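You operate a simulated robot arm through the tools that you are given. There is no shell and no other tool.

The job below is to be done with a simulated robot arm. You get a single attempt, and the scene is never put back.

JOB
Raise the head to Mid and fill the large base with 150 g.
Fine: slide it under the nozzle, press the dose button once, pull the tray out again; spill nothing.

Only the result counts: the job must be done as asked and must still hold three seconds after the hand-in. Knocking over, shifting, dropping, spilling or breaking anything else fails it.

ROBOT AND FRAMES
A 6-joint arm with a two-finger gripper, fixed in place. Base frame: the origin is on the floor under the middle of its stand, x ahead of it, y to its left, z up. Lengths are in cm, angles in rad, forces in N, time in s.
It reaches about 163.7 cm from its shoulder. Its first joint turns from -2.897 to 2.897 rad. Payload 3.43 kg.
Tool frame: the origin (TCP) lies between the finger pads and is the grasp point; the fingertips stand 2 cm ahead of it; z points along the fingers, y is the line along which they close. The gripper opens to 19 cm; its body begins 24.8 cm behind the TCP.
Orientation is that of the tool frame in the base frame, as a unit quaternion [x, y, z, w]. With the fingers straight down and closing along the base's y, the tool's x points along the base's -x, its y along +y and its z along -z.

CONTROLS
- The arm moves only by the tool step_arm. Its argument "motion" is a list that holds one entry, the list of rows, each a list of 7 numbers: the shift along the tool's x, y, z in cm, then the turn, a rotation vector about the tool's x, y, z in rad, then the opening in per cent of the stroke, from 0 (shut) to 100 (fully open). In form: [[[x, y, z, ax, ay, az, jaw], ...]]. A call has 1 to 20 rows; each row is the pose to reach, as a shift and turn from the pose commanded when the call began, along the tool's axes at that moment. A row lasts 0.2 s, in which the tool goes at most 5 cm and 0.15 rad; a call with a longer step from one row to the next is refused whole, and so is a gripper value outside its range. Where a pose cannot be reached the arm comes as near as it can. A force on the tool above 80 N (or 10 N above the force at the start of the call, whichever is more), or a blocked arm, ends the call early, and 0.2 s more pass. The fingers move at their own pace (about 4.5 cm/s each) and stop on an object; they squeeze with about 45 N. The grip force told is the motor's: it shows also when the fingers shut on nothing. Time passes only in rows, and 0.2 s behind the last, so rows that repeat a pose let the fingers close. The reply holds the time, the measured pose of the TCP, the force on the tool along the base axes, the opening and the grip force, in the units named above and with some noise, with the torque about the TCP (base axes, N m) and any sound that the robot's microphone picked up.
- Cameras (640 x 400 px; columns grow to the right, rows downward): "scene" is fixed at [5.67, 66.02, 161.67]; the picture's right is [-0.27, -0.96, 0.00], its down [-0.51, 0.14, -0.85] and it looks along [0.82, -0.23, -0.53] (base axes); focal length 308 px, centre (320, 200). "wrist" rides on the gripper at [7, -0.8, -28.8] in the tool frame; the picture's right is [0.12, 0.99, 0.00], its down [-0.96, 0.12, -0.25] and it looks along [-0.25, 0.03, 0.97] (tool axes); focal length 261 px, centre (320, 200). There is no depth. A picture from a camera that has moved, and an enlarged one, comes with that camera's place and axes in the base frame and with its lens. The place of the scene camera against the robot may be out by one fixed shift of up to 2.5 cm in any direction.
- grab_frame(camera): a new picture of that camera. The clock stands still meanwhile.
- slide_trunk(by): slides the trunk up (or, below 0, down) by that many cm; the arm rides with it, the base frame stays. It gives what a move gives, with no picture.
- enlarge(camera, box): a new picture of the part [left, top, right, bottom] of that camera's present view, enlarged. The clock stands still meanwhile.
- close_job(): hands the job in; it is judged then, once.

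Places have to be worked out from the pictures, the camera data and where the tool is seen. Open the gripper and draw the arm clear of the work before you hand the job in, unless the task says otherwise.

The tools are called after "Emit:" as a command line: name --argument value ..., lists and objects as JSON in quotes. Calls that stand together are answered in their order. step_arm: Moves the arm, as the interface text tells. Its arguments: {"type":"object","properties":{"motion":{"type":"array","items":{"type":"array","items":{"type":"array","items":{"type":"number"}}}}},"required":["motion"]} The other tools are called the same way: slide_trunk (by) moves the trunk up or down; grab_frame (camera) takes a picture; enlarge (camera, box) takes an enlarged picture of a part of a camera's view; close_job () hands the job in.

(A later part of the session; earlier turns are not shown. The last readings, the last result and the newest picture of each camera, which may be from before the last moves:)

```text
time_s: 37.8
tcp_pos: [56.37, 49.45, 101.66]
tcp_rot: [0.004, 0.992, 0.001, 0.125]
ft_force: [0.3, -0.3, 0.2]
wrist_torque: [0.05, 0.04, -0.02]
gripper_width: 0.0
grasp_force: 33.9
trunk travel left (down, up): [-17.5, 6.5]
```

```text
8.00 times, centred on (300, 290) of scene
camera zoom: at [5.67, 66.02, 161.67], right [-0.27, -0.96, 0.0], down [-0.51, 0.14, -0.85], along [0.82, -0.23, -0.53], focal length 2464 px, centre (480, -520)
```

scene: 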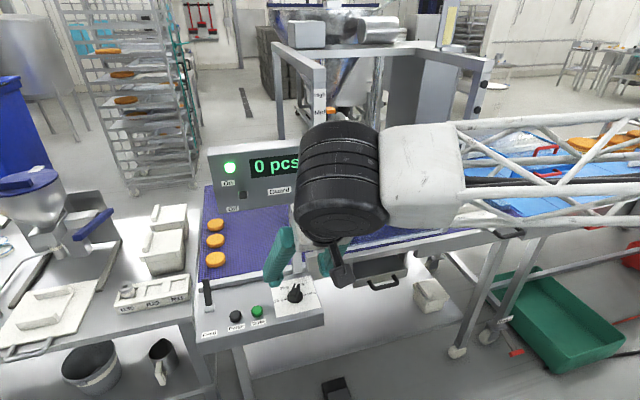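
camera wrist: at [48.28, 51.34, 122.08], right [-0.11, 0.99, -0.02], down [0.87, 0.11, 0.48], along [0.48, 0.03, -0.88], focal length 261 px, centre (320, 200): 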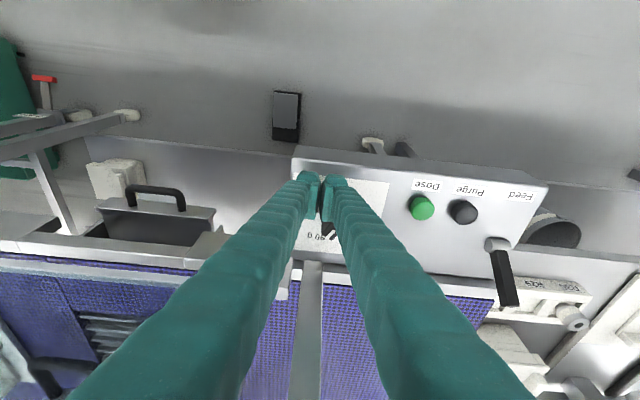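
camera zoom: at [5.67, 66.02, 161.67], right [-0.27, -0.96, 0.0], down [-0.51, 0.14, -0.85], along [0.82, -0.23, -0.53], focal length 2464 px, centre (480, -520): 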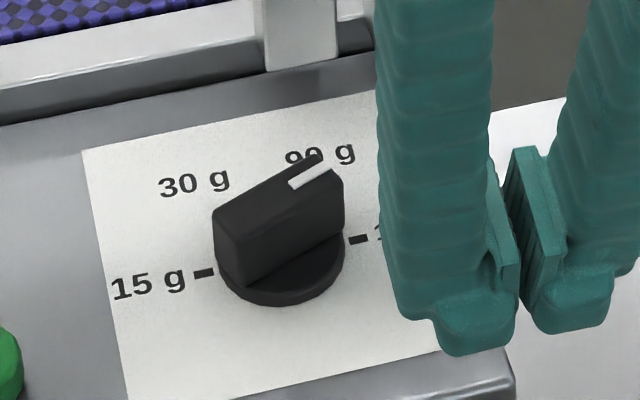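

The pointer stopped ~20° short because I was pressing near the bar's middle. I'll reposition further +y, so the flat front of the finger presses only the bar's tail corner, then push straight +x until it's flush.

Emit:
step_arm --motion '[[[-1.5, 2, 2, 0, 0, 0, 0], [-2.5, 4, 4.5, 0, 0, 0, 0], [-3.2, 6.05, 7.5, 0, 0, 0, 0], [-3.45, 6.05, 9.5, 0, 0, 0, 0], [-3.45, 6.05, 10.2, 0, 0, 0, 0], [-3.45, 6.05, 10.2, 0, 0, 0, 0]]]'

Emit:
enlarge --camera "scene" --box '[265, 265, 335, 315]'

Emit:
enlarge --camera "wrist" --box '[270, 150, 390, 250]'

```text
time_s: 39.2
tcp_pos: [62.28, 55.51, 92.27]
tcp_rot: [0.004, 0.992, 0.002, 0.125]
ft_force: [-0.5, 0.8, 0.0]
wrist_torque: [-0.01, -0.03, -0.02]
gripper_width: 0.01
grasp_force: 34.3
trunk travel left (down, up): [-17.5, 6.5]
```

```text
8.00 times, centred on (300, 290) of scene
camera zoom: at [5.67, 66.02, 161.67], right [-0.27, -0.96, 0.0], down [-0.51, 0.14, -0.85], along [0.82, -0.23, -0.53], focal length 2464 px, centre (480, -520)
```

zoom: 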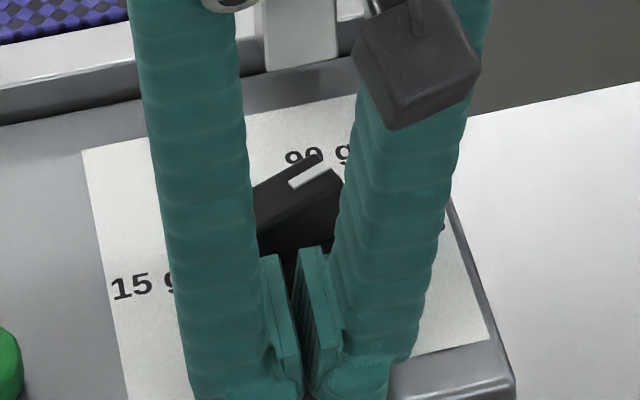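

```text
4.00 times, centred on (330, 200) of wrist
camera zoom: at [48.29, 54.66, 118.32], right [-0.11, 0.99, -0.02], down [0.87, 0.11, 0.48], along [0.48, 0.03, -0.88], focal length 1043 px, centre (280, 200)
```

zoom: 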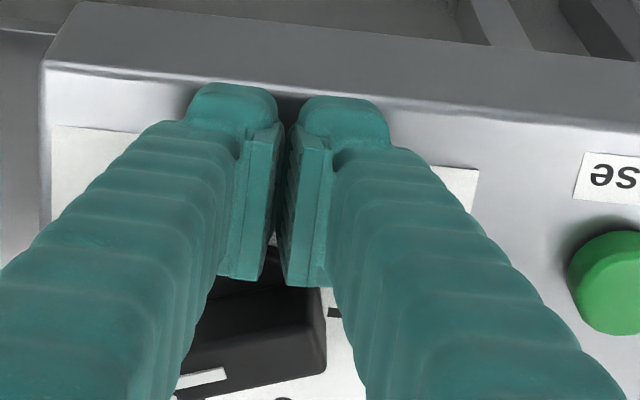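

Aligned in front of the bar. I push straight +x in small steps.

Emit:
step_arm --motion '[[[-0.6, 0, 0.15, 0, 0, 0, 0], [-1.2, 0, 0.3, 0, 0, 0, 0], [-1.6, 0, 0.4, 0, 0, 0, 0], [-1.9, 0, 0.47, 0, 0, 0, 0], [-2.15, 0, 0.54, 0, 0, 0, 0], [-2.35, 0, 0.58, 0, 0, 0, 0]]]'

Emit:
enlarge --camera "scene" --box '[265, 265, 335, 315]'

Emit:
enlarge --camera "wrist" --box '[270, 150, 390, 250]'

```text
time_s: 40.6
tcp_pos: [64.25, 55.39, 92.42]
tcp_rot: [0.005, 0.992, 0.001, 0.124]
ft_force: [-51.7, -8.5, 5.2]
wrist_torque: [-0.19, 0.1, -0.14]
gripper_width: 0.6
grasp_force: 34.6
trunk travel left (down, up): [-17.5, 6.5]
```

```text
8.00 times, centred on (300, 290) of scene
camera zoom: at [5.67, 66.02, 161.67], right [-0.27, -0.96, 0.0], down [-0.51, 0.14, -0.85], along [0.82, -0.23, -0.53], focal length 2464 px, centre (480, -520)
```

zoom: 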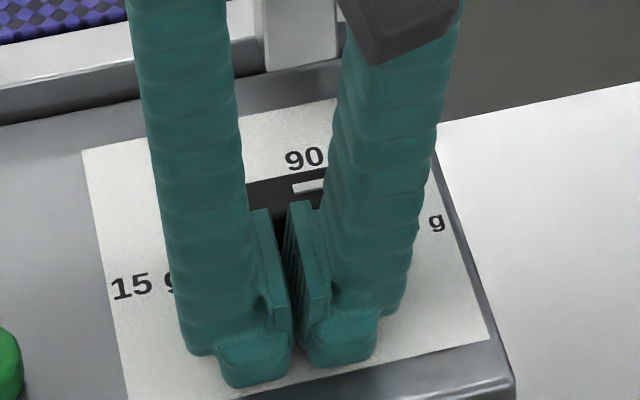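

```text
4.00 times, centred on (330, 200) of wrist
camera zoom: at [50.39, 54.63, 118.5], right [-0.11, 0.99, -0.03], down [0.87, 0.11, 0.48], along [0.48, 0.03, -0.88], focal length 1043 px, centre (280, 200)
```

zoom: 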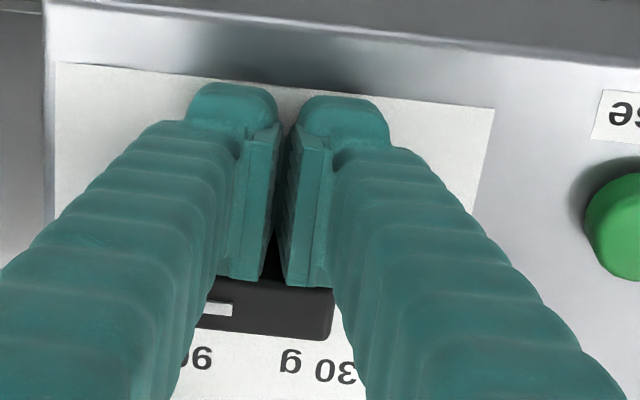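

The bar is flush along the 15–150 axis with the mark pointing to 150 g. I back off and verify.

Emit:
step_arm --motion '[[[0.6, 0, -0.2, 0, 0, 0, 0], [2.0, 0, -1.5, 0, 0, 0, 0], [3.0, 0, -5.0, 0, 0, 0, 0], [4.0, 0, -9.5, 0, 0, 0, 0], [5, 2, -13.5, 0, 0, 0, 0], [6, 6, -15.5, 0, 0, 0, 0], [6, 6, -15.5, 0, 0, 0, 0]]]'

Emit:
enlarge --camera "scene" --box '[265, 265, 335, 315]'

Emit:
grab_frame --camera "wrist"

```text
time_s: 42.2
tcp_pos: [55.23, 61.47, 105.83]
tcp_rot: [0.005, 0.992, 0.002, 0.126]
ft_force: [0.2, 0.7, -0.2]
wrist_torque: [0.01, -0.01, 0.01]
gripper_width: 0.0
grasp_force: 34.2
trunk travel left (down, up): [-17.5, 6.5]
```

```text
8.00 times, centred on (300, 290) of scene
camera zoom: at [5.67, 66.02, 161.67], right [-0.27, -0.96, 0.0], down [-0.51, 0.14, -0.85], along [0.82, -0.23, -0.53], focal length 2464 px, centre (480, -520)
```

zoom: 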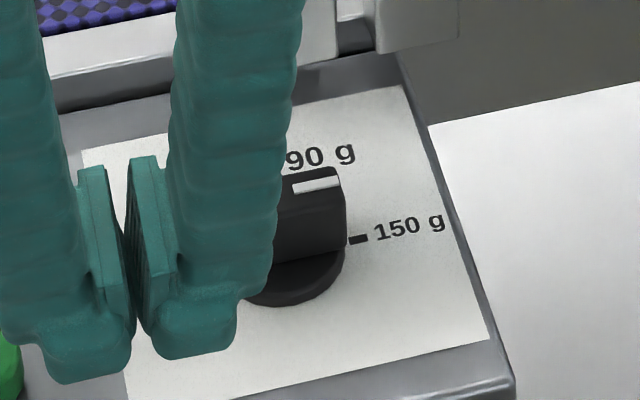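

```text
taken
camera wrist: at [41.39, 60.68, 131.8], right [-0.11, 0.99, -0.03], down [0.87, 0.11, 0.48], along [0.48, 0.03, -0.88], focal length 261 px, centre (320, 200)
```

wrist: 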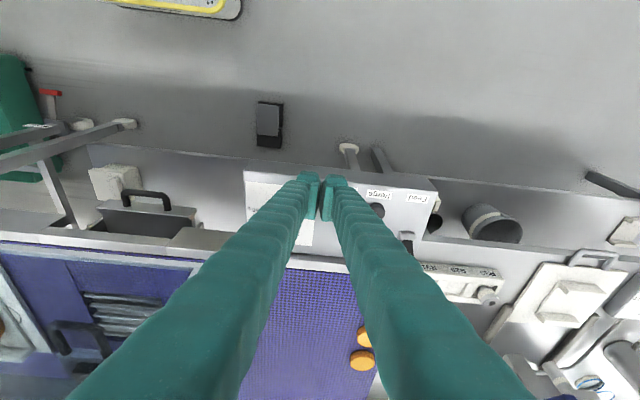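

The selector now points at 150 g. Next is the tray: I raise the arm and carry it across to the tray side (−y), well in front of the machine.

Emit:
step_arm --motion '[[[-0.95, -2.5, -3.68, 0, 0, 0, 10], [-1.9, -5, -7.36, 0, 0, 0, 20], [-2.85, -7.5, -11.04, 0, 0, 0, 30], [-3.8, -10, -14.72, 0, 0, 0, 40], [-4.75, -12.5, -18.4, 0, 0, 0, 50], [-4.75, -17.4, -18.4, 0, 0, 0, 60], [-4.75, -22.3, -18.4, 0, 0, 0, 70], [-4.75, -27.2, -18.4, 0, 0, 0, 80], [-4.75, -32.1, -18.4, 0, 0, 0, 80], [-4.75, -37, -18.4, 0, 0, 0, 80], [-4.75, -41.9, -18.4, 0, 0, 0, 80], [-4.75, -46.8, -18.4, 0, 0, 0, 80], [-4.75, -51.7, -18.4, 0, 0, 0, 80], [-4.75, -56.6, -18.4, 0, 0, 0, 80], [-4.75, -61.5, -18.4, 0, 0, 0, 80], [-4.75, -66.4, -18.4, 0, 0, 0, 80], [-4.75, -71.3, -18.4, 0, 0, 0, 80], [-4.75, -76.2, -18.4, 0, 0, 0, 80], [-4.75, -81.1, -18.4, 0, 0, 0, 80], [-4.75, -86, -18.4, 0, 0, 0, 80]]]'

Emit:
enlarge --camera "scene" --box '[265, 265, 335, 315]'

Emit:
grab_frame --camera "scene"

Emit:
grab_frame --camera "wrist"

```text
time_s: 46.4
tcp_pos: [54.46, -24.62, 124.62]
tcp_rot: [0.006, 0.992, 0.002, 0.126]
ft_force: [-0.5, -0.4, 0.7]
wrist_torque: [-0.12, -0.03, -0.01]
gripper_width: 15.19
grasp_force: 0.0
trunk travel left (down, up): [-17.5, 6.5]
```

```text
8.00 times, centred on (300, 290) of scene
camera zoom: at [5.67, 66.02, 161.67], right [-0.27, -0.96, 0.0], down [-0.51, 0.14, -0.85], along [0.82, -0.23, -0.53], focal length 2464 px, centre (480, -520)
```

zoom: 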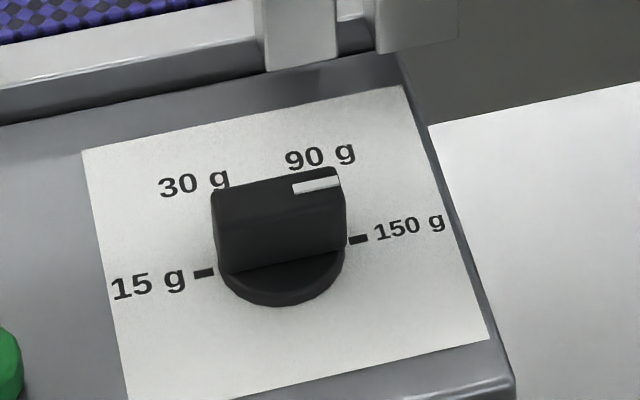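

```text
taken
```

scene: 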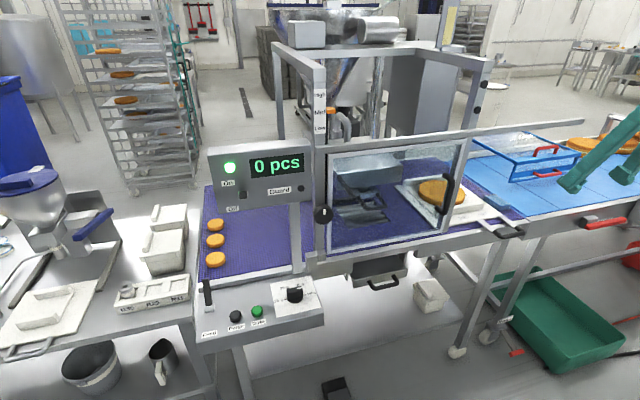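

```text
taken
camera wrist: at [40.43, -25.49, 150.67], right [-0.11, 0.99, -0.02], down [0.87, 0.11, 0.48], along [0.48, 0.03, -0.88], focal length 261 px, centre (320, 200)
```

wrist: 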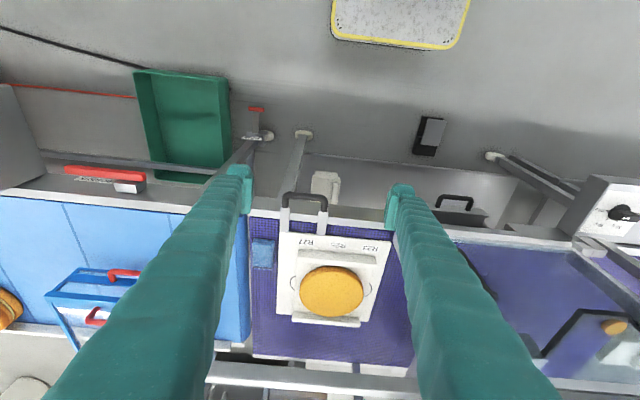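

Dial confirmed at 150 g. I zoom in on the tray, its handle, the rail and the post/guard bottom from here.

Emit:
enlarge --camera "wrist" --box '[240, 180, 420, 340]'

Emit:
enlarge --camera "wrist" --box '[265, 180, 345, 250]'

Emit:
enlarge --camera "scene" --box '[455, 190, 535, 250]'

```text
2.50 times, centred on (330, 260) of wrist
camera zoom: at [40.43, -25.49, 150.67], right [-0.11, 0.99, -0.02], down [0.87, 0.11, 0.48], along [0.48, 0.03, -0.88], focal length 652 px, centre (295, 50)
```

zoom: 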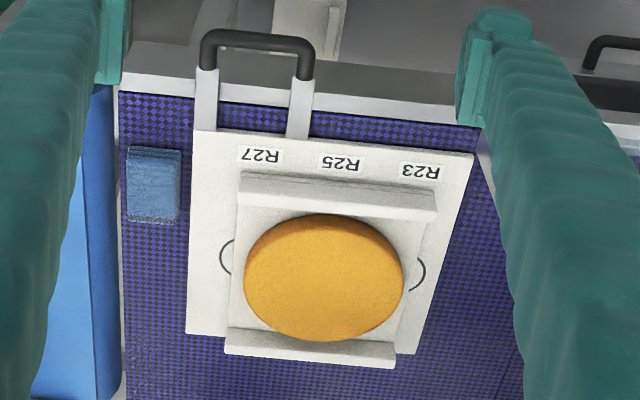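

```text
5.71 times, centred on (305, 215) of wrist
camera zoom: at [40.43, -25.49, 150.67], right [-0.11, 0.99, -0.02], down [0.87, 0.11, 0.48], along [0.48, 0.03, -0.88], focal length 1489 px, centre (406, 114)
```

zoom: 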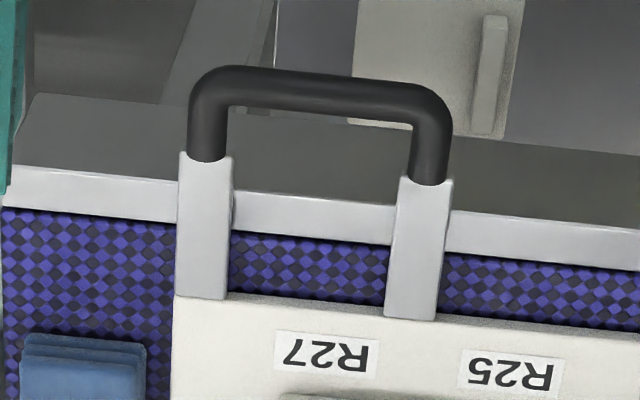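

```text
6.67 times, centred on (495, 220) of scene
camera zoom: at [5.67, 66.02, 161.67], right [-0.27, -0.96, 0.0], down [-0.51, 0.14, -0.85], along [0.82, -0.23, -0.53], focal length 2053 px, centre (-847, 67)
```

zoom: 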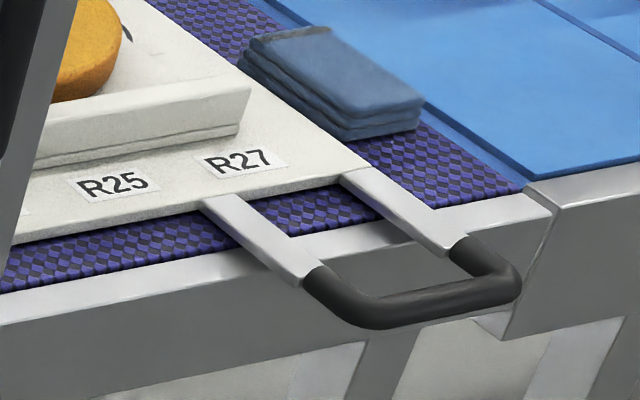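

The handle bar sits at about (72.0, −27.4, 92), ~11.6 cm wide overall. I'll grip it across its two legs with the fingers tilted 45° so they stay in front of the guard; I move to a stand-off along that line first.

Emit:
step_arm --motion '[[[-0.31, -0.47, 3.8, 0, -0.089, 0, 80], [-0.62, -0.93, 7.6, 0, -0.178, 0, 80], [-0.93, -1.4, 11.4, 0, -0.267, 0, 80], [-1.24, -1.87, 15.2, 0, -0.356, 0, 80], [-1.55, -2.33, 19, 0, -0.445, 0, 80], [-1.86, -2.8, 22.8, 0, -0.533, 0, 80], [-1.86, -2.8, 22.8, 0, -0.533, 0, 80]]]'

Emit:
grab_frame --camera "wrist"

Emit:
enlarge --camera "scene" --box '[420, 150, 600, 270]'

```text
time_s: 48.0
tcp_pos: [61.78, -27.34, 102.92]
tcp_rot: [0.005, 0.924, 0.001, 0.383]
ft_force: [0.1, -0.3, -0.3]
wrist_torque: [0.04, -0.02, 0.0]
gripper_width: 15.2
grasp_force: 0.1
trunk travel left (down, up): [-17.5, 6.5]
```

```text
taken
camera wrist: at [36.54, -28.02, 118.26], right [-0.07, 0.99, -0.08], down [0.51, 0.11, 0.86], along [0.86, 0.02, -0.51], focal length 261 px, centre (320, 200)
```

wrist: 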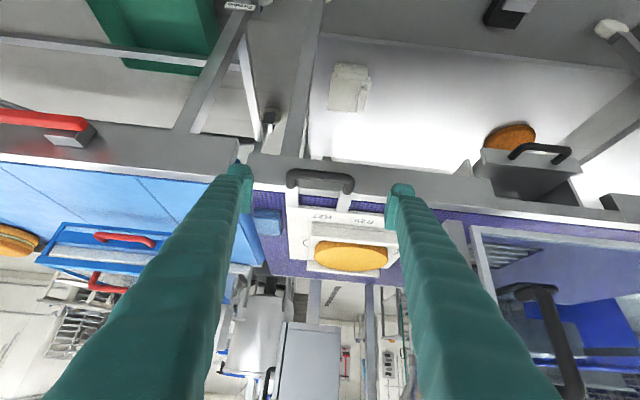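

```text
3.33 times, centred on (510, 210) of scene
camera zoom: at [5.67, 66.02, 161.67], right [-0.27, -0.96, 0.0], down [-0.51, 0.14, -0.85], along [0.82, -0.23, -0.53], focal length 1027 px, centre (-313, 167)
```

zoom: 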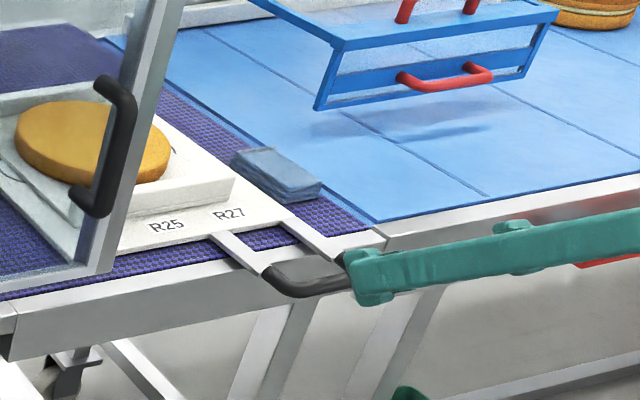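

I zoom the wrist view to measure the handle, rail and post/guard bottoms from this low angle.

Emit:
enlarge --camera "wrist" --box '[250, 150, 400, 240]'

Emit:
enlarge --camera "wrist" --box '[420, 190, 580, 300]'

Emit:
enlarge --camera "wrist" --box '[280, 200, 400, 285]'

```text
4.27 times, centred on (325, 195) of wrist
camera zoom: at [36.54, -28.02, 118.26], right [-0.07, 0.99, -0.08], down [0.51, 0.11, 0.86], along [0.86, 0.02, -0.51], focal length 1112 px, centre (299, 221)
```

zoom: 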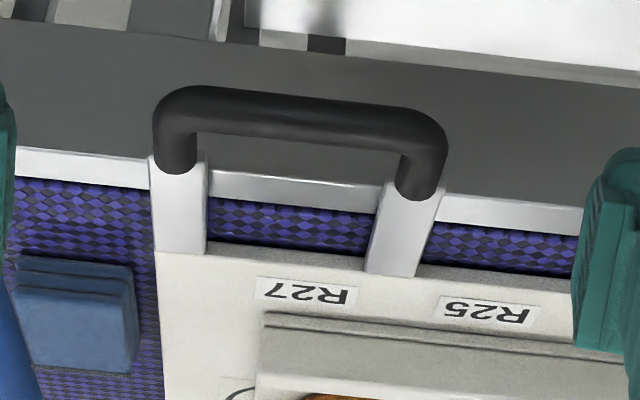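

```text
3.64 times, centred on (500, 245) of wrist
camera zoom: at [36.54, -28.02, 118.26], right [-0.07, 0.99, -0.08], down [0.51, 0.11, 0.86], along [0.86, 0.02, -0.51], focal length 948 px, centre (-334, 36)
```

zoom: 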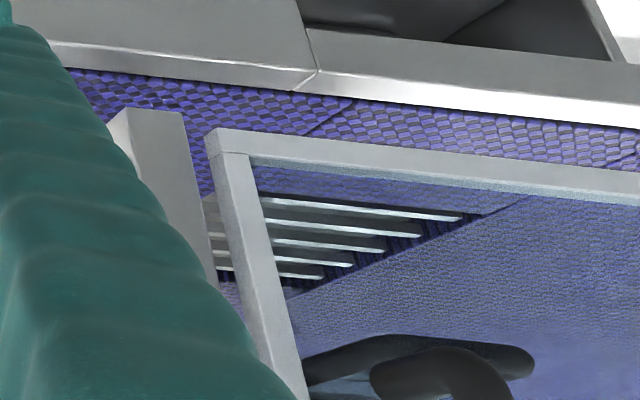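

```text
4.71 times, centred on (340, 242) of wrist
camera zoom: at [36.54, -28.02, 118.26], right [-0.07, 0.99, -0.08], down [0.51, 0.11, 0.86], along [0.86, 0.02, -0.51], focal length 1227 px, centre (226, 0)
```

zoom: 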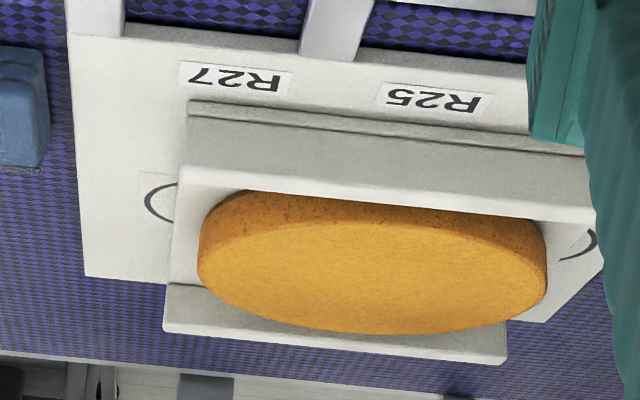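

Handle is centred between the fingers; rail top is at z≈91.4 and the guard/post bottoms at z≈96, so there is room. I advance along the finger direction to the handle.

Emit:
step_arm --motion '[[[0, 0.1, 3, 0, 0, 0, 80], [0, 0.1, 6, 0, 0, 0, 80], [0, 0.1, 9, 0, 0, 0, 80], [0, 0.1, 11.5, 0, 0, 0, 80], [0, 0.1, 13.5, 0, 0, 0, 80], [0, 0.1, 14.8, 0, 0, 0, 80], [0, 0.1, 14.8, 0, 0, 0, 80]]]'

Emit:
grab_frame --camera "wrist"

Emit:
enlarge --camera "scene" --box '[420, 150, 600, 270]'

```text
time_s: 49.6
tcp_pos: [72.27, -27.45, 92.33]
tcp_rot: [0.005, 0.924, 0.001, 0.382]
ft_force: [0.3, -0.5, 0.4]
wrist_torque: [0.02, -0.01, 0.01]
gripper_width: 15.2
grasp_force: 0.1
trunk travel left (down, up): [-17.5, 6.5]
```

```text
taken
camera wrist: at [47.03, -27.98, 107.7], right [-0.08, 0.99, -0.08], down [0.51, 0.11, 0.86], along [0.86, 0.02, -0.51], focal length 261 px, centre (320, 200)
```

wrist: 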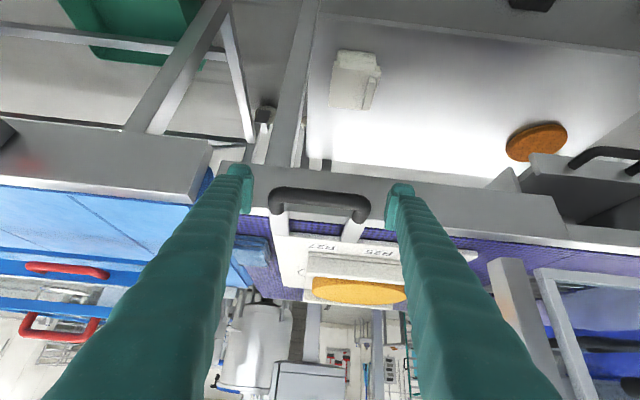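

```text
3.33 times, centred on (510, 210) of scene
camera zoom: at [5.67, 66.02, 161.67], right [-0.27, -0.96, 0.0], down [-0.51, 0.14, -0.85], along [0.82, -0.23, -0.53], focal length 1027 px, centre (-313, 167)
```

zoom: 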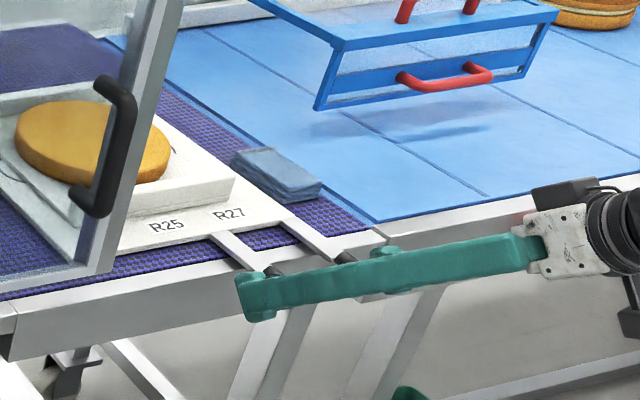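

I check the finger/handle alignment closely before closing.

Emit:
enlarge --camera "wrist" --box '[220, 150, 420, 270]'

Emit:
enlarge --camera "scene" --box '[470, 210, 560, 260]'

```text
3.20 times, centred on (320, 210) of wrist
camera zoom: at [47.03, -27.98, 107.7], right [-0.08, 0.99, -0.08], down [0.51, 0.11, 0.86], along [0.86, 0.02, -0.51], focal length 834 px, centre (320, 168)
```

zoom: 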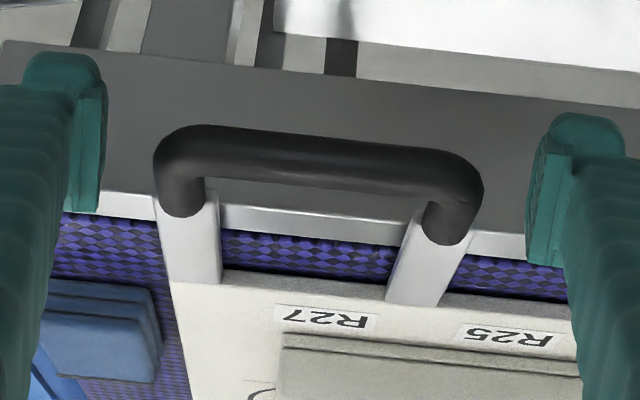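

```text
7.11 times, centred on (515, 235) of scene
camera zoom: at [5.67, 66.02, 161.67], right [-0.27, -0.96, 0.0], down [-0.51, 0.14, -0.85], along [0.82, -0.23, -0.53], focal length 2190 px, centre (-1067, -49)
```

zoom: 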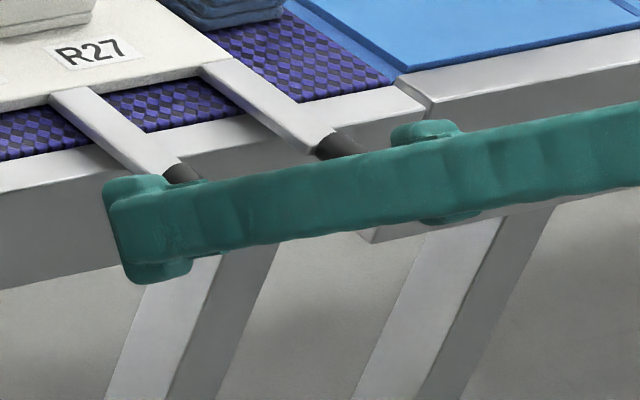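

The bar and legs lie between the pads. I nudge 0.3 cm forward and close on the handle.

Emit:
step_arm --motion '[[[-0.21, 0, 0.21, 0, 0, 0, 80], [-0.21, 0, 0.21, 0, 0, 0, 72], [-0.21, 0, 0.21, 0, 0, 0, 66], [-0.21, 0, 0.21, 0, 0, 0, 62], [-0.21, 0, 0.21, 0, 0, 0, 58], [-0.21, 0, 0.21, 0, 0, 0, 50], [-0.21, 0, 0.21, 0, 0, 0, 50], [-0.21, 0, 0.21, 0, 0, 0, 50]]]'

Emit:
enlarge --camera "wrist" --box '[220, 150, 420, 270]'

Emit:
enlarge --camera "scene" --box '[370, 140, 530, 260]'

```text
time_s: 51.4
tcp_pos: [72.41, -27.25, 92.41]
tcp_rot: [0.004, 0.924, 0.001, 0.383]
ft_force: [-1.6, 8.6, 2.4]
wrist_torque: [0.32, 0.01, 0.37]
gripper_width: 11.65
grasp_force: 44.8
trunk travel left (down, up): [-17.5, 6.5]
```

```text
3.20 times, centred on (320, 210) of wrist
camera zoom: at [47.28, -27.95, 107.72], right [-0.08, 0.99, -0.08], down [0.51, 0.11, 0.86], along [0.86, 0.03, -0.51], focal length 834 px, centre (320, 168)
```

zoom: 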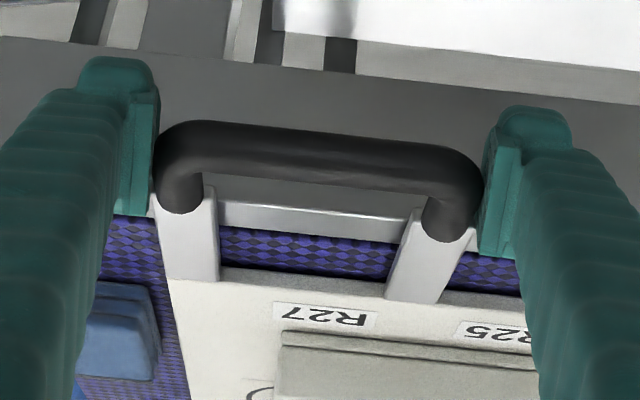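

```text
3.33 times, centred on (450, 200) of scene
camera zoom: at [5.67, 66.02, 161.67], right [-0.27, -0.96, 0.0], down [-0.51, 0.14, -0.85], along [0.82, -0.23, -0.53], focal length 1027 px, centre (-113, 200)
```

zoom: 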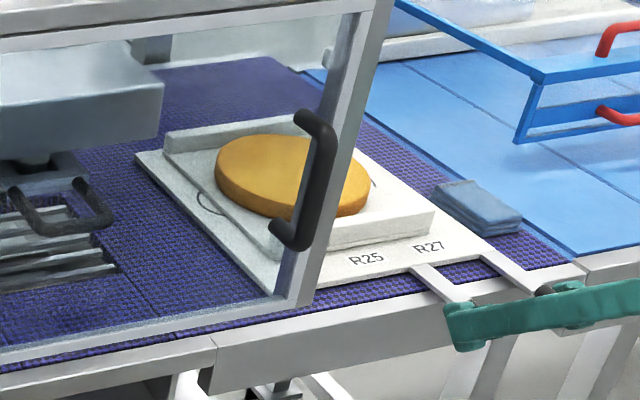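

The handle is held (11.65 cm, 45 N). I do a slow test slide of 3 cm in +y to see how the tray follows.

Emit:
step_arm --motion '[[[0, 0.3, 0, 0, 0, 0, 50], [0, 0.8, 0, 0, 0, 0, 50], [0, 1.4, 0, 0, 0, 0, 50], [0, 2.0, 0, 0, 0, 0, 50], [0, 2.6, 0, 0, 0, 0, 50], [0, 3.0, 0, 0, 0, 0, 50], [0, 3.0, 0, 0, 0, 0, 50]]]'

Emit:
enlarge --camera "wrist" --box '[220, 150, 420, 290]'

Emit:
enlarge --camera "scene" --box '[370, 140, 530, 260]'

```text
time_s: 53.0
tcp_pos: [72.42, -24.31, 92.46]
tcp_rot: [0.004, 0.924, 0.001, 0.382]
ft_force: [-1.1, 0.5, -3.6]
wrist_torque: [0.5, -0.02, -0.86]
gripper_width: 11.66
grasp_force: 45.1
trunk travel left (down, up): [-17.5, 6.5]
```

```text
2.86 times, centred on (320, 220) of wrist
camera zoom: at [47.25, -24.89, 107.75], right [-0.08, 0.99, -0.08], down [0.51, 0.11, 0.86], along [0.86, 0.02, -0.51], focal length 745 px, centre (320, 143)
```

zoom: 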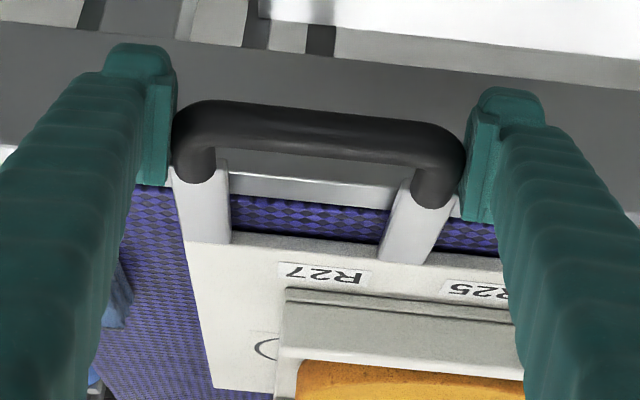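

```text
3.33 times, centred on (450, 200) of scene
camera zoom: at [5.67, 66.02, 161.67], right [-0.27, -0.96, 0.0], down [-0.51, 0.14, -0.85], along [0.82, -0.23, -0.53], focal length 1027 px, centre (-113, 200)
```

zoom: 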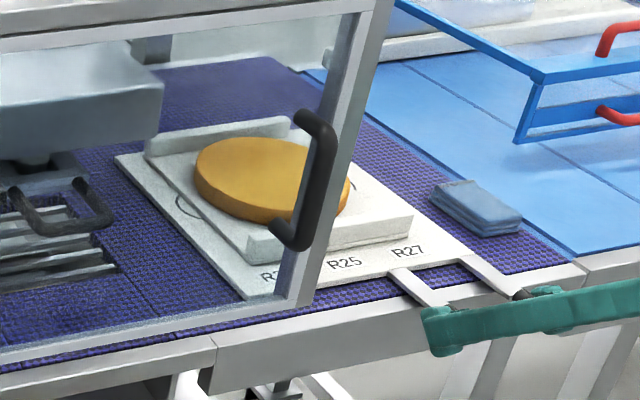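

The tray follows without noticeable yaw. I continue 12 cm more at a gentle pace and check at the right post.

Emit:
step_arm --motion '[[[0, 0.4, 0, 0, 0, 0, 50], [0, 1.0, 0, 0, 0, 0, 50], [0, 1.7, 0, 0, 0, 0, 50], [0, 2.4, 0, 0, 0, 0, 50], [0, 3.1, 0, 0, 0, 0, 50], [0, 3.8, 0, 0, 0, 0, 50], [0, 4.5, 0, 0, 0, 0, 50], [0, 5.2, 0, 0, 0, 0, 50], [0, 5.9, 0, 0, 0, 0, 50], [0, 6.6, 0, 0, 0, 0, 50], [0, 7.3, 0, 0, 0, 0, 50], [0, 8.0, 0, 0, 0, 0, 50], [0, 8.7, 0, 0, 0, 0, 50], [0, 9.4, 0, 0, 0, 0, 50], [0, 10.1, 0, 0, 0, 0, 50], [0, 10.8, 0, 0, 0, 0, 50], [0, 11.5, 0, 0, 0, 0, 50], [0, 12.0, 0, 0, 0, 0, 50], [0, 12.0, 0, 0, 0, 0, 50]]]'

Emit:
enlarge --camera "wrist" --box '[220, 150, 420, 290]'

Emit:
enlarge --camera "scene" --box '[340, 140, 520, 260]'

```text
time_s: 57.0
tcp_pos: [72.69, -12.25, 92.63]
tcp_rot: [0.006, 0.924, -0.001, 0.382]
ft_force: [-36.1, 0.6, -15.1]
wrist_torque: [-0.27, -0.12, -0.19]
gripper_width: 11.65
grasp_force: 44.8
trunk travel left (down, up): [-17.5, 6.5]
```

```text
2.86 times, centred on (320, 220) of wrist
camera zoom: at [47.39, -12.94, 107.84], right [-0.08, 0.99, -0.08], down [0.51, 0.11, 0.86], along [0.86, 0.02, -0.51], focal length 745 px, centre (320, 143)
```

zoom: 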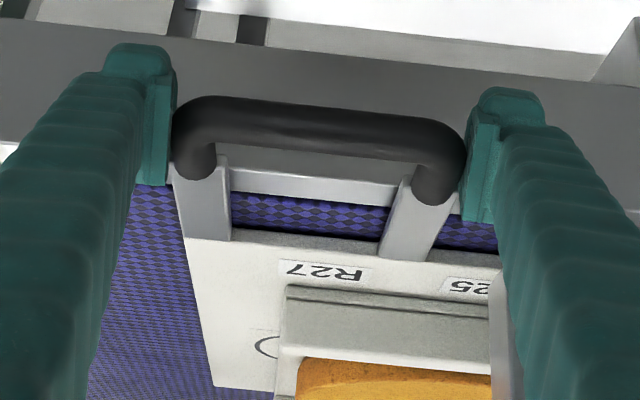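

```text
3.33 times, centred on (430, 200) of scene
camera zoom: at [5.67, 66.02, 161.67], right [-0.27, -0.96, 0.0], down [-0.51, 0.14, -0.85], along [0.82, -0.23, -0.53], focal length 1027 px, centre (-47, 200)
```

zoom: 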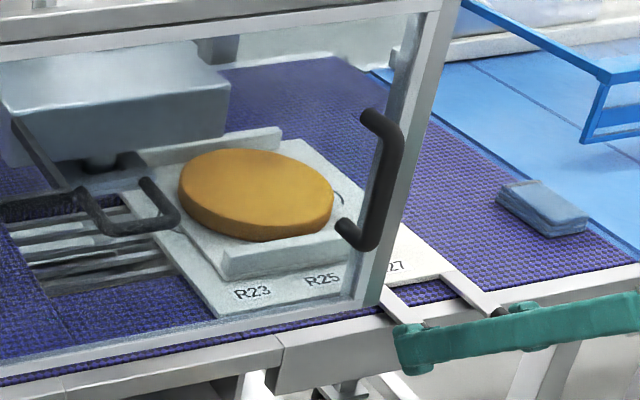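

The tray slides well; the base is entering under the guard. The reading shows 36 N in −x though, from a slight forward drift of my path, so I relax the commanded x by a few mm and re-read.

Emit:
step_arm --motion '[[[0.25, 0, -0.1, 0, 0, 0, 50], [0.25, 0, -0.1, 0, 0, 0, 50]]]'

Emit:
enlarge --camera "wrist" --box '[220, 150, 560, 370]'

```text
time_s: 57.6
tcp_pos: [72.67, -12.17, 92.52]
tcp_rot: [0.005, 0.924, 0.001, 0.384]
ft_force: [6.6, -0.4, -1.8]
wrist_torque: [0.56, -0.14, -0.19]
gripper_width: 11.64
grasp_force: 45.1
trunk travel left (down, up): [-17.5, 6.5]
```

```text
1.82 times, centred on (390, 260) of wrist
camera zoom: at [47.36, -12.88, 107.79], right [-0.07, 0.99, -0.08], down [0.5, 0.11, 0.86], along [0.86, 0.02, -0.51], focal length 474 px, centre (193, 91)
```

zoom: 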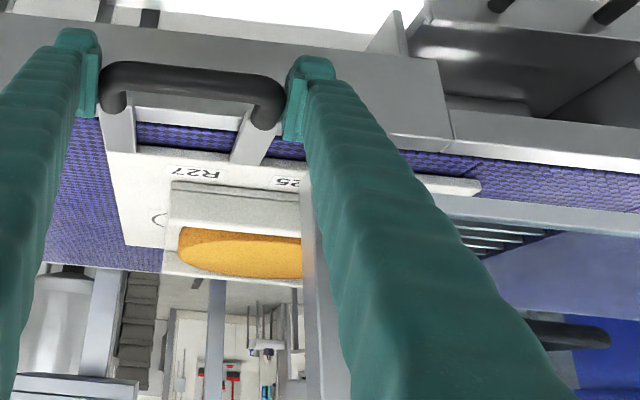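

Relaxing 0.25 cm swung the force from −36 to +7 N with no movement, so the tray seems guided in x. I check the opposite direction by easing another 0.2 cm back.

Emit:
step_arm --motion '[[[0.14, 0, -0.14, 0, 0, 0, 50], [0.14, 0, -0.14, 0, 0, 0, 50]]]'

```text
time_s: 58.2
tcp_pos: [72.49, -12.34, 92.54]
tcp_rot: [0.005, 0.923, 0.0, 0.384]
ft_force: [28.2, -0.1, 16.5]
wrist_torque: [-0.06, -0.12, -0.1]
gripper_width: 11.63
grasp_force: 44.9
trunk travel left (down, up): [-17.5, 6.5]
```

The tray is indeed guided along y (no x play), so it should run in line with the nozzle. I return to neutral x and slide another 10 cm, cancelling the small drift.

Emit:
step_arm --motion '[[[-0.1, 0.2, 0.12, 0, 0, 0, 50], [-0.1, 0.7, 0.12, 0, 0, 0, 50], [-0.09, 1.3, 0.12, 0, 0, 0, 50], [-0.08, 2.0, 0.12, 0, 0, 0, 50], [-0.07, 2.7, 0.12, 0, 0, 0, 50], [-0.06, 3.4, 0.12, 0, 0, 0, 50], [-0.06, 4.1, 0.12, 0, 0, 0, 50], [-0.05, 4.8, 0.11, 0, 0, 0, 50], [-0.04, 5.5, 0.11, 0, 0, 0, 50], [-0.04, 6.2, 0.11, 0, 0, 0, 50], [-0.03, 6.9, 0.11, 0, 0, 0, 50], [-0.02, 7.6, 0.11, 0, 0, 0, 50], [-0.02, 8.3, 0.1, 0, 0, 0, 50], [-0.01, 9.0, 0.1, 0, 0, 0, 50], [0, 9.6, 0.1, 0, 0, 0, 50], [0, 10, 0.1, 0, 0, 0, 50], [0, 10, 0.1, 0, 0, 0, 50]]]'

Emit:
grab_frame --camera "wrist"

Emit:
enlarge --camera "scene" --box '[320, 140, 500, 260]'

```text
time_s: 61.8
tcp_pos: [72.23, -2.38, 92.38]
tcp_rot: [0.005, 0.924, 0.0, 0.383]
ft_force: [23.2, 0.2, 23.2]
wrist_torque: [-0.09, -0.09, -0.1]
gripper_width: 11.62
grasp_force: 44.9
trunk travel left (down, up): [-17.5, 6.5]
```

```text
taken
camera wrist: at [47.03, -3.05, 107.68], right [-0.08, 0.99, -0.08], down [0.51, 0.11, 0.86], along [0.86, 0.02, -0.51], focal length 261 px, centre (320, 200)
```

wrist: 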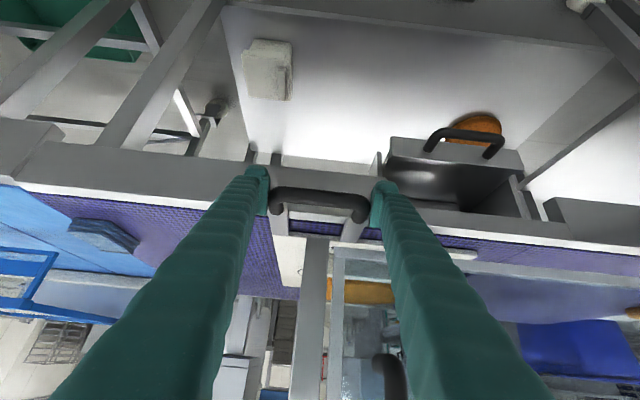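

```text
3.33 times, centred on (410, 200) of scene
camera zoom: at [5.67, 66.02, 161.67], right [-0.27, -0.96, 0.0], down [-0.51, 0.14, -0.85], along [0.82, -0.23, -0.53], focal length 1027 px, centre (20, 200)
```

zoom: 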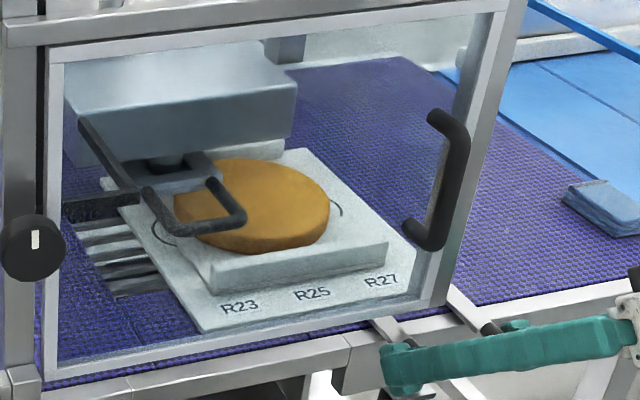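

The base is now mostly under the head with clear height. I zoom the wrist view to compare nozzle and base positions in one picture.

Emit:
enlarge --camera "wrist" --box '[300, 210, 480, 330]'

Emit:
enlarge --camera "scene" --box '[335, 165, 425, 230]'

```text
3.33 times, centred on (390, 270) of wrist
camera zoom: at [47.03, -3.05, 107.68], right [-0.08, 0.99, -0.08], down [0.51, 0.11, 0.86], along [0.86, 0.02, -0.51], focal length 869 px, centre (87, -33)
```

zoom: 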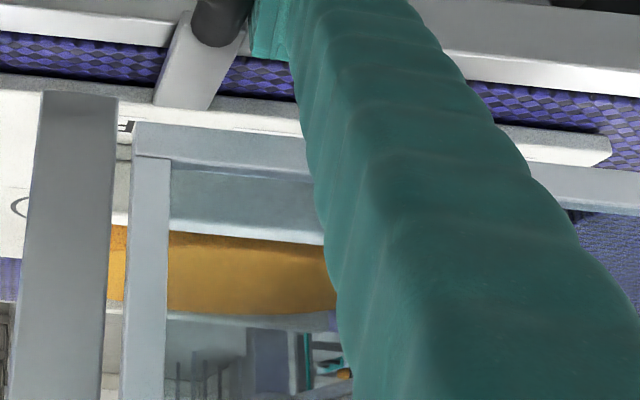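

```text
6.15 times, centred on (380, 198) of scene
camera zoom: at [5.67, 66.02, 161.67], right [-0.27, -0.96, 0.0], down [-0.51, 0.14, -0.85], along [0.82, -0.23, -0.53], focal length 1895 px, centre (-49, 215)
```

zoom: 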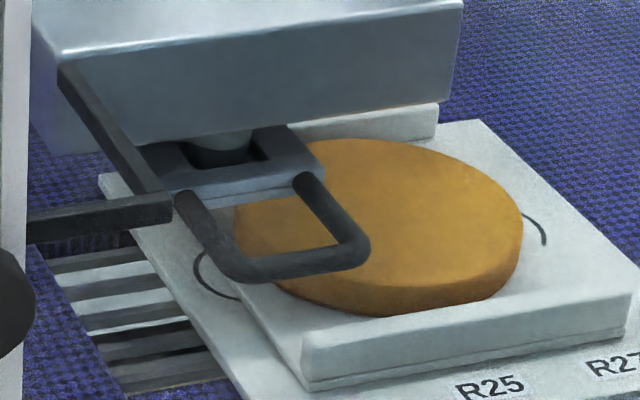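

In the scene picture the nozzle, dropped vertically, lands ~160 px left of the base centre, i.e. about 11 cm more in +y, and x lines up well. I neutralise the side force and slide 11 cm further.

Emit:
step_arm --motion '[[[-0.18, 0.2, 0, 0, 0, 0, 50], [-0.18, 0.7, 0, 0, 0, 0, 50], [-0.17, 1.3, 0, 0, 0, 0, 50], [-0.17, 2.0, 0, 0, 0, 0, 50], [-0.16, 2.7, 0, 0, 0, 0, 50], [-0.15, 3.4, 0, 0, 0, 0, 50], [-0.15, 4.1, 0, 0, 0, 0, 50], [-0.14, 4.8, 0, 0, 0, 0, 50], [-0.13, 5.5, 0, 0, 0, 0, 50], [-0.13, 6.2, 0, 0, 0, 0, 50], [-0.12, 6.9, 0, 0, 0, 0, 50], [-0.11, 7.6, 0, 0, 0, 0, 50], [-0.11, 8.3, 0, 0, 0, 0, 50], [-0.1, 9.0, 0, 0, 0, 0, 50], [-0.1, 9.7, 0, 0, 0, 0, 50], [-0.09, 10.3, 0, 0, 0, 0, 50], [-0.09, 10.8, 0, 0, 0, 0, 50], [-0.09, 11.0, 0, 0, 0, 0, 50], [-0.09, 11.0, 0, 0, 0, 0, 50]]]'

Emit:
enlarge --camera "scene" --box '[335, 165, 425, 230]'

Emit:
grab_frame --camera "wrist"

```text
time_s: 65.8
tcp_pos: [72.59, 8.77, 92.61]
tcp_rot: [0.005, 0.924, 0.001, 0.382]
ft_force: [-28.2, 1.2, -5.4]
wrist_torque: [0.13, 0.0, -0.32]
gripper_width: 11.6
grasp_force: 44.8
trunk travel left (down, up): [-17.5, 6.5]
```

```text
6.15 times, centred on (380, 198) of scene
camera zoom: at [5.67, 66.02, 161.67], right [-0.27, -0.96, 0.0], down [-0.51, 0.14, -0.85], along [0.82, -0.23, -0.53], focal length 1895 px, centre (-49, 215)
```

zoom: 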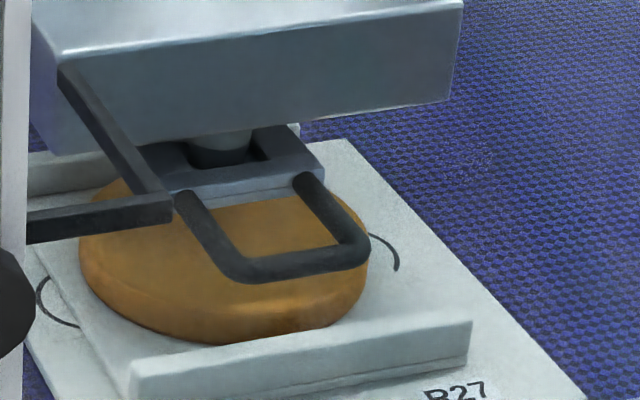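

```text
taken
camera wrist: at [47.32, 8.07, 107.88], right [-0.08, 0.99, -0.08], down [0.51, 0.11, 0.86], along [0.86, 0.02, -0.51], focal length 261 px, centre (320, 200)
```

wrist: 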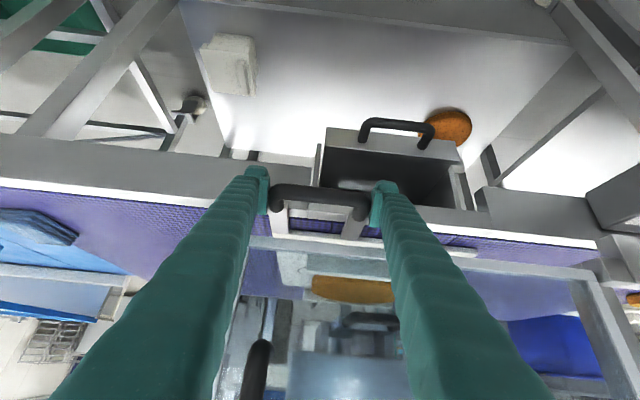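

The base now sits under the nozzle (base spans 80–368 px, centre ≈224; the nozzle drops to ≈217–224). I check from the wrist camera too.

Emit:
enlarge --camera "wrist" --box '[270, 230, 420, 340]'

Emit:
enlarge --camera "scene" --box '[320, 140, 500, 260]'

```text
3.64 times, centred on (345, 285) of wrist
camera zoom: at [47.32, 8.07, 107.88], right [-0.08, 0.99, -0.08], down [0.51, 0.11, 0.86], along [0.86, 0.02, -0.51], focal length 948 px, centre (229, -109)
```

zoom: 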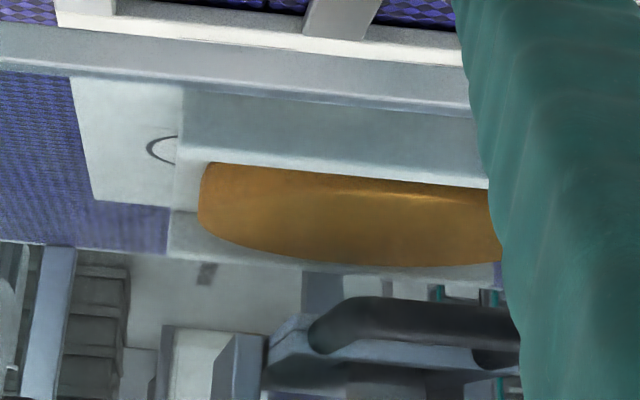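

```text
3.33 times, centred on (410, 200) of scene
camera zoom: at [5.67, 66.02, 161.67], right [-0.27, -0.96, 0.0], down [-0.51, 0.14, -0.85], along [0.82, -0.23, -0.53], focal length 1027 px, centre (20, 200)
```

zoom: 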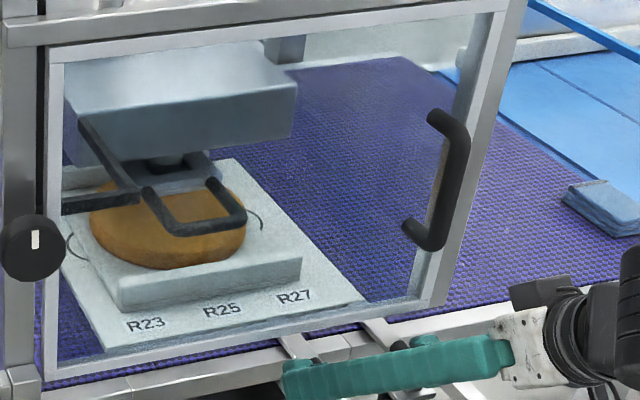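

Both views agree the base is centred within about 0.5 cm. I nudge +0.4 cm, relax the x-force, open the gripper gently and back out along the fingers.

Emit:
step_arm --motion '[[[0.07, 0.2, -0.07, 0, 0, 0, 50], [0.14, 0.4, -0.14, 0, 0, 0, 50], [0.14, 0.4, -0.14, 0, 0, 0, 50]]]'

Emit:
step_arm --motion '[[[0, 0, 0, 0, 0, 0, 60], [0, 0, 0, 0, 0, 0, 66], [0, 0, 0, 0, 0, 0, 74], [0, 0, 0, 0, 0, 0, 82], [0, 0, -1.5, 0, 0, 0, 82], [0, 0, -4, 0, 0, 0, 82], [0, 0, -8, 0, 0, 0, 82], [0, 0, -12, 0, 0, 0, 82], [0, 0, -16, 0, 0, 0, 82], [0, 0, -16, 0, 0, 0, 82]]]'

Emit:
grab_frame --camera "wrist"

Emit:
enlarge --camera "scene" --box '[335, 165, 425, 230]'

```text
time_s: 66.6
tcp_pos: [72.62, 9.25, 92.65]
tcp_rot: [0.004, 0.923, 0.001, 0.384]
ft_force: [11.7, -0.8, 5.7]
wrist_torque: [-0.43, -0.11, 0.0]
gripper_width: 11.62
grasp_force: 45.0
trunk travel left (down, up): [-17.5, 6.5]
```

```text
time_s: 68.8
tcp_pos: [61.17, 9.02, 103.81]
tcp_rot: [0.006, 0.924, 0.0, 0.383]
ft_force: [-0.1, -0.4, 0.1]
wrist_torque: [0.04, 0.05, 0.02]
gripper_width: 15.58
grasp_force: 0.1
trunk travel left (down, up): [-17.5, 6.5]
```

```text
taken
camera wrist: at [36.01, 8.38, 119.08], right [-0.08, 0.99, -0.08], down [0.51, 0.11, 0.86], along [0.86, 0.02, -0.51], focal length 261 px, centre (320, 200)
```

wrist: 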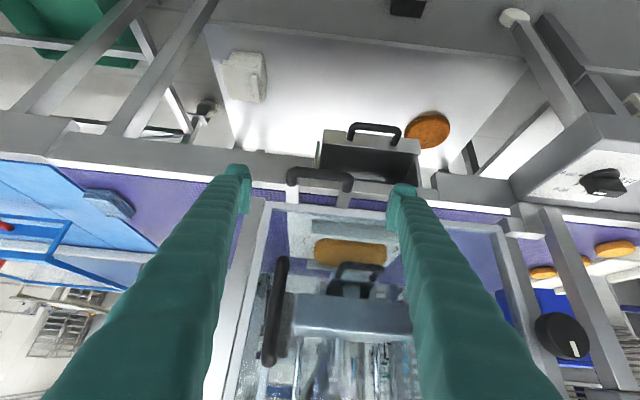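

```text
6.15 times, centred on (380, 198) of scene
camera zoom: at [5.67, 66.02, 161.67], right [-0.27, -0.96, 0.0], down [-0.51, 0.14, -0.85], along [0.82, -0.23, -0.53], focal length 1895 px, centre (-49, 215)
```

zoom: 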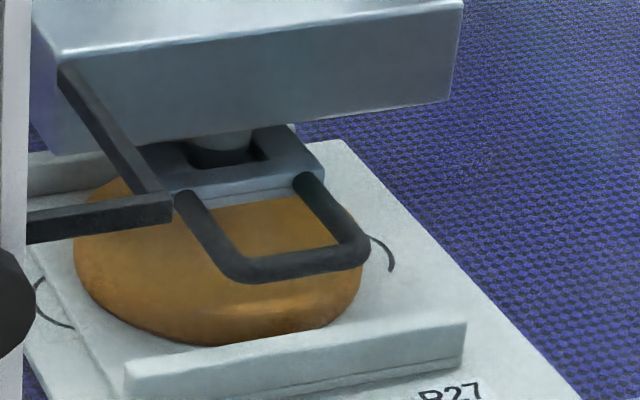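

I zoom this now-unobstructed view to verify the base's centring under the nozzle in y.

Emit:
enlarge --camera "wrist" --box '[280, 200, 410, 310]'

Emit:
enlarge --camera "wrist" --box '[300, 225, 400, 300]'

Emit:
enlarge --camera "scene" --box '[215, 150, 310, 215]'

```text
3.64 times, centred on (345, 255) of wrist
camera zoom: at [36.01, 8.38, 119.08], right [-0.08, 0.99, -0.08], down [0.51, 0.11, 0.86], along [0.86, 0.02, -0.51], focal length 948 px, centre (229, 0)
```

zoom: 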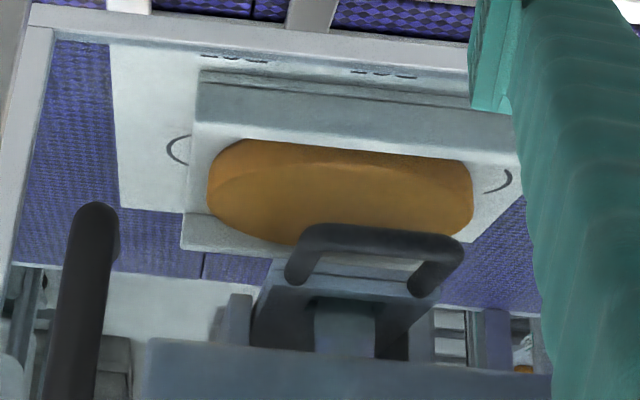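

```text
5.33 times, centred on (350, 262) of wrist
camera zoom: at [36.01, 8.38, 119.08], right [-0.08, 0.99, -0.08], down [0.51, 0.11, 0.86], along [0.86, 0.02, -0.51], focal length 1390 px, centre (160, -133)
```

zoom: 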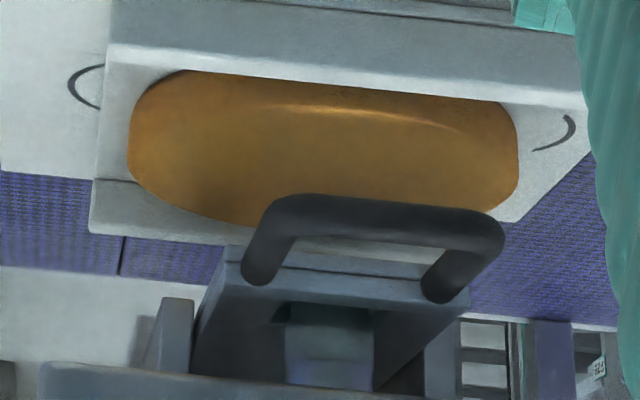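

```text
6.15 times, centred on (262, 182) of scene
camera zoom: at [5.67, 66.02, 161.67], right [-0.27, -0.96, 0.0], down [-0.51, 0.14, -0.85], along [0.82, -0.23, -0.53], focal length 1895 px, centre (674, 308)
```

zoom: 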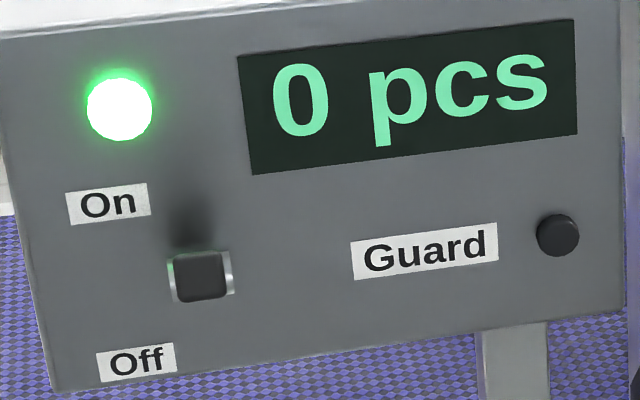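

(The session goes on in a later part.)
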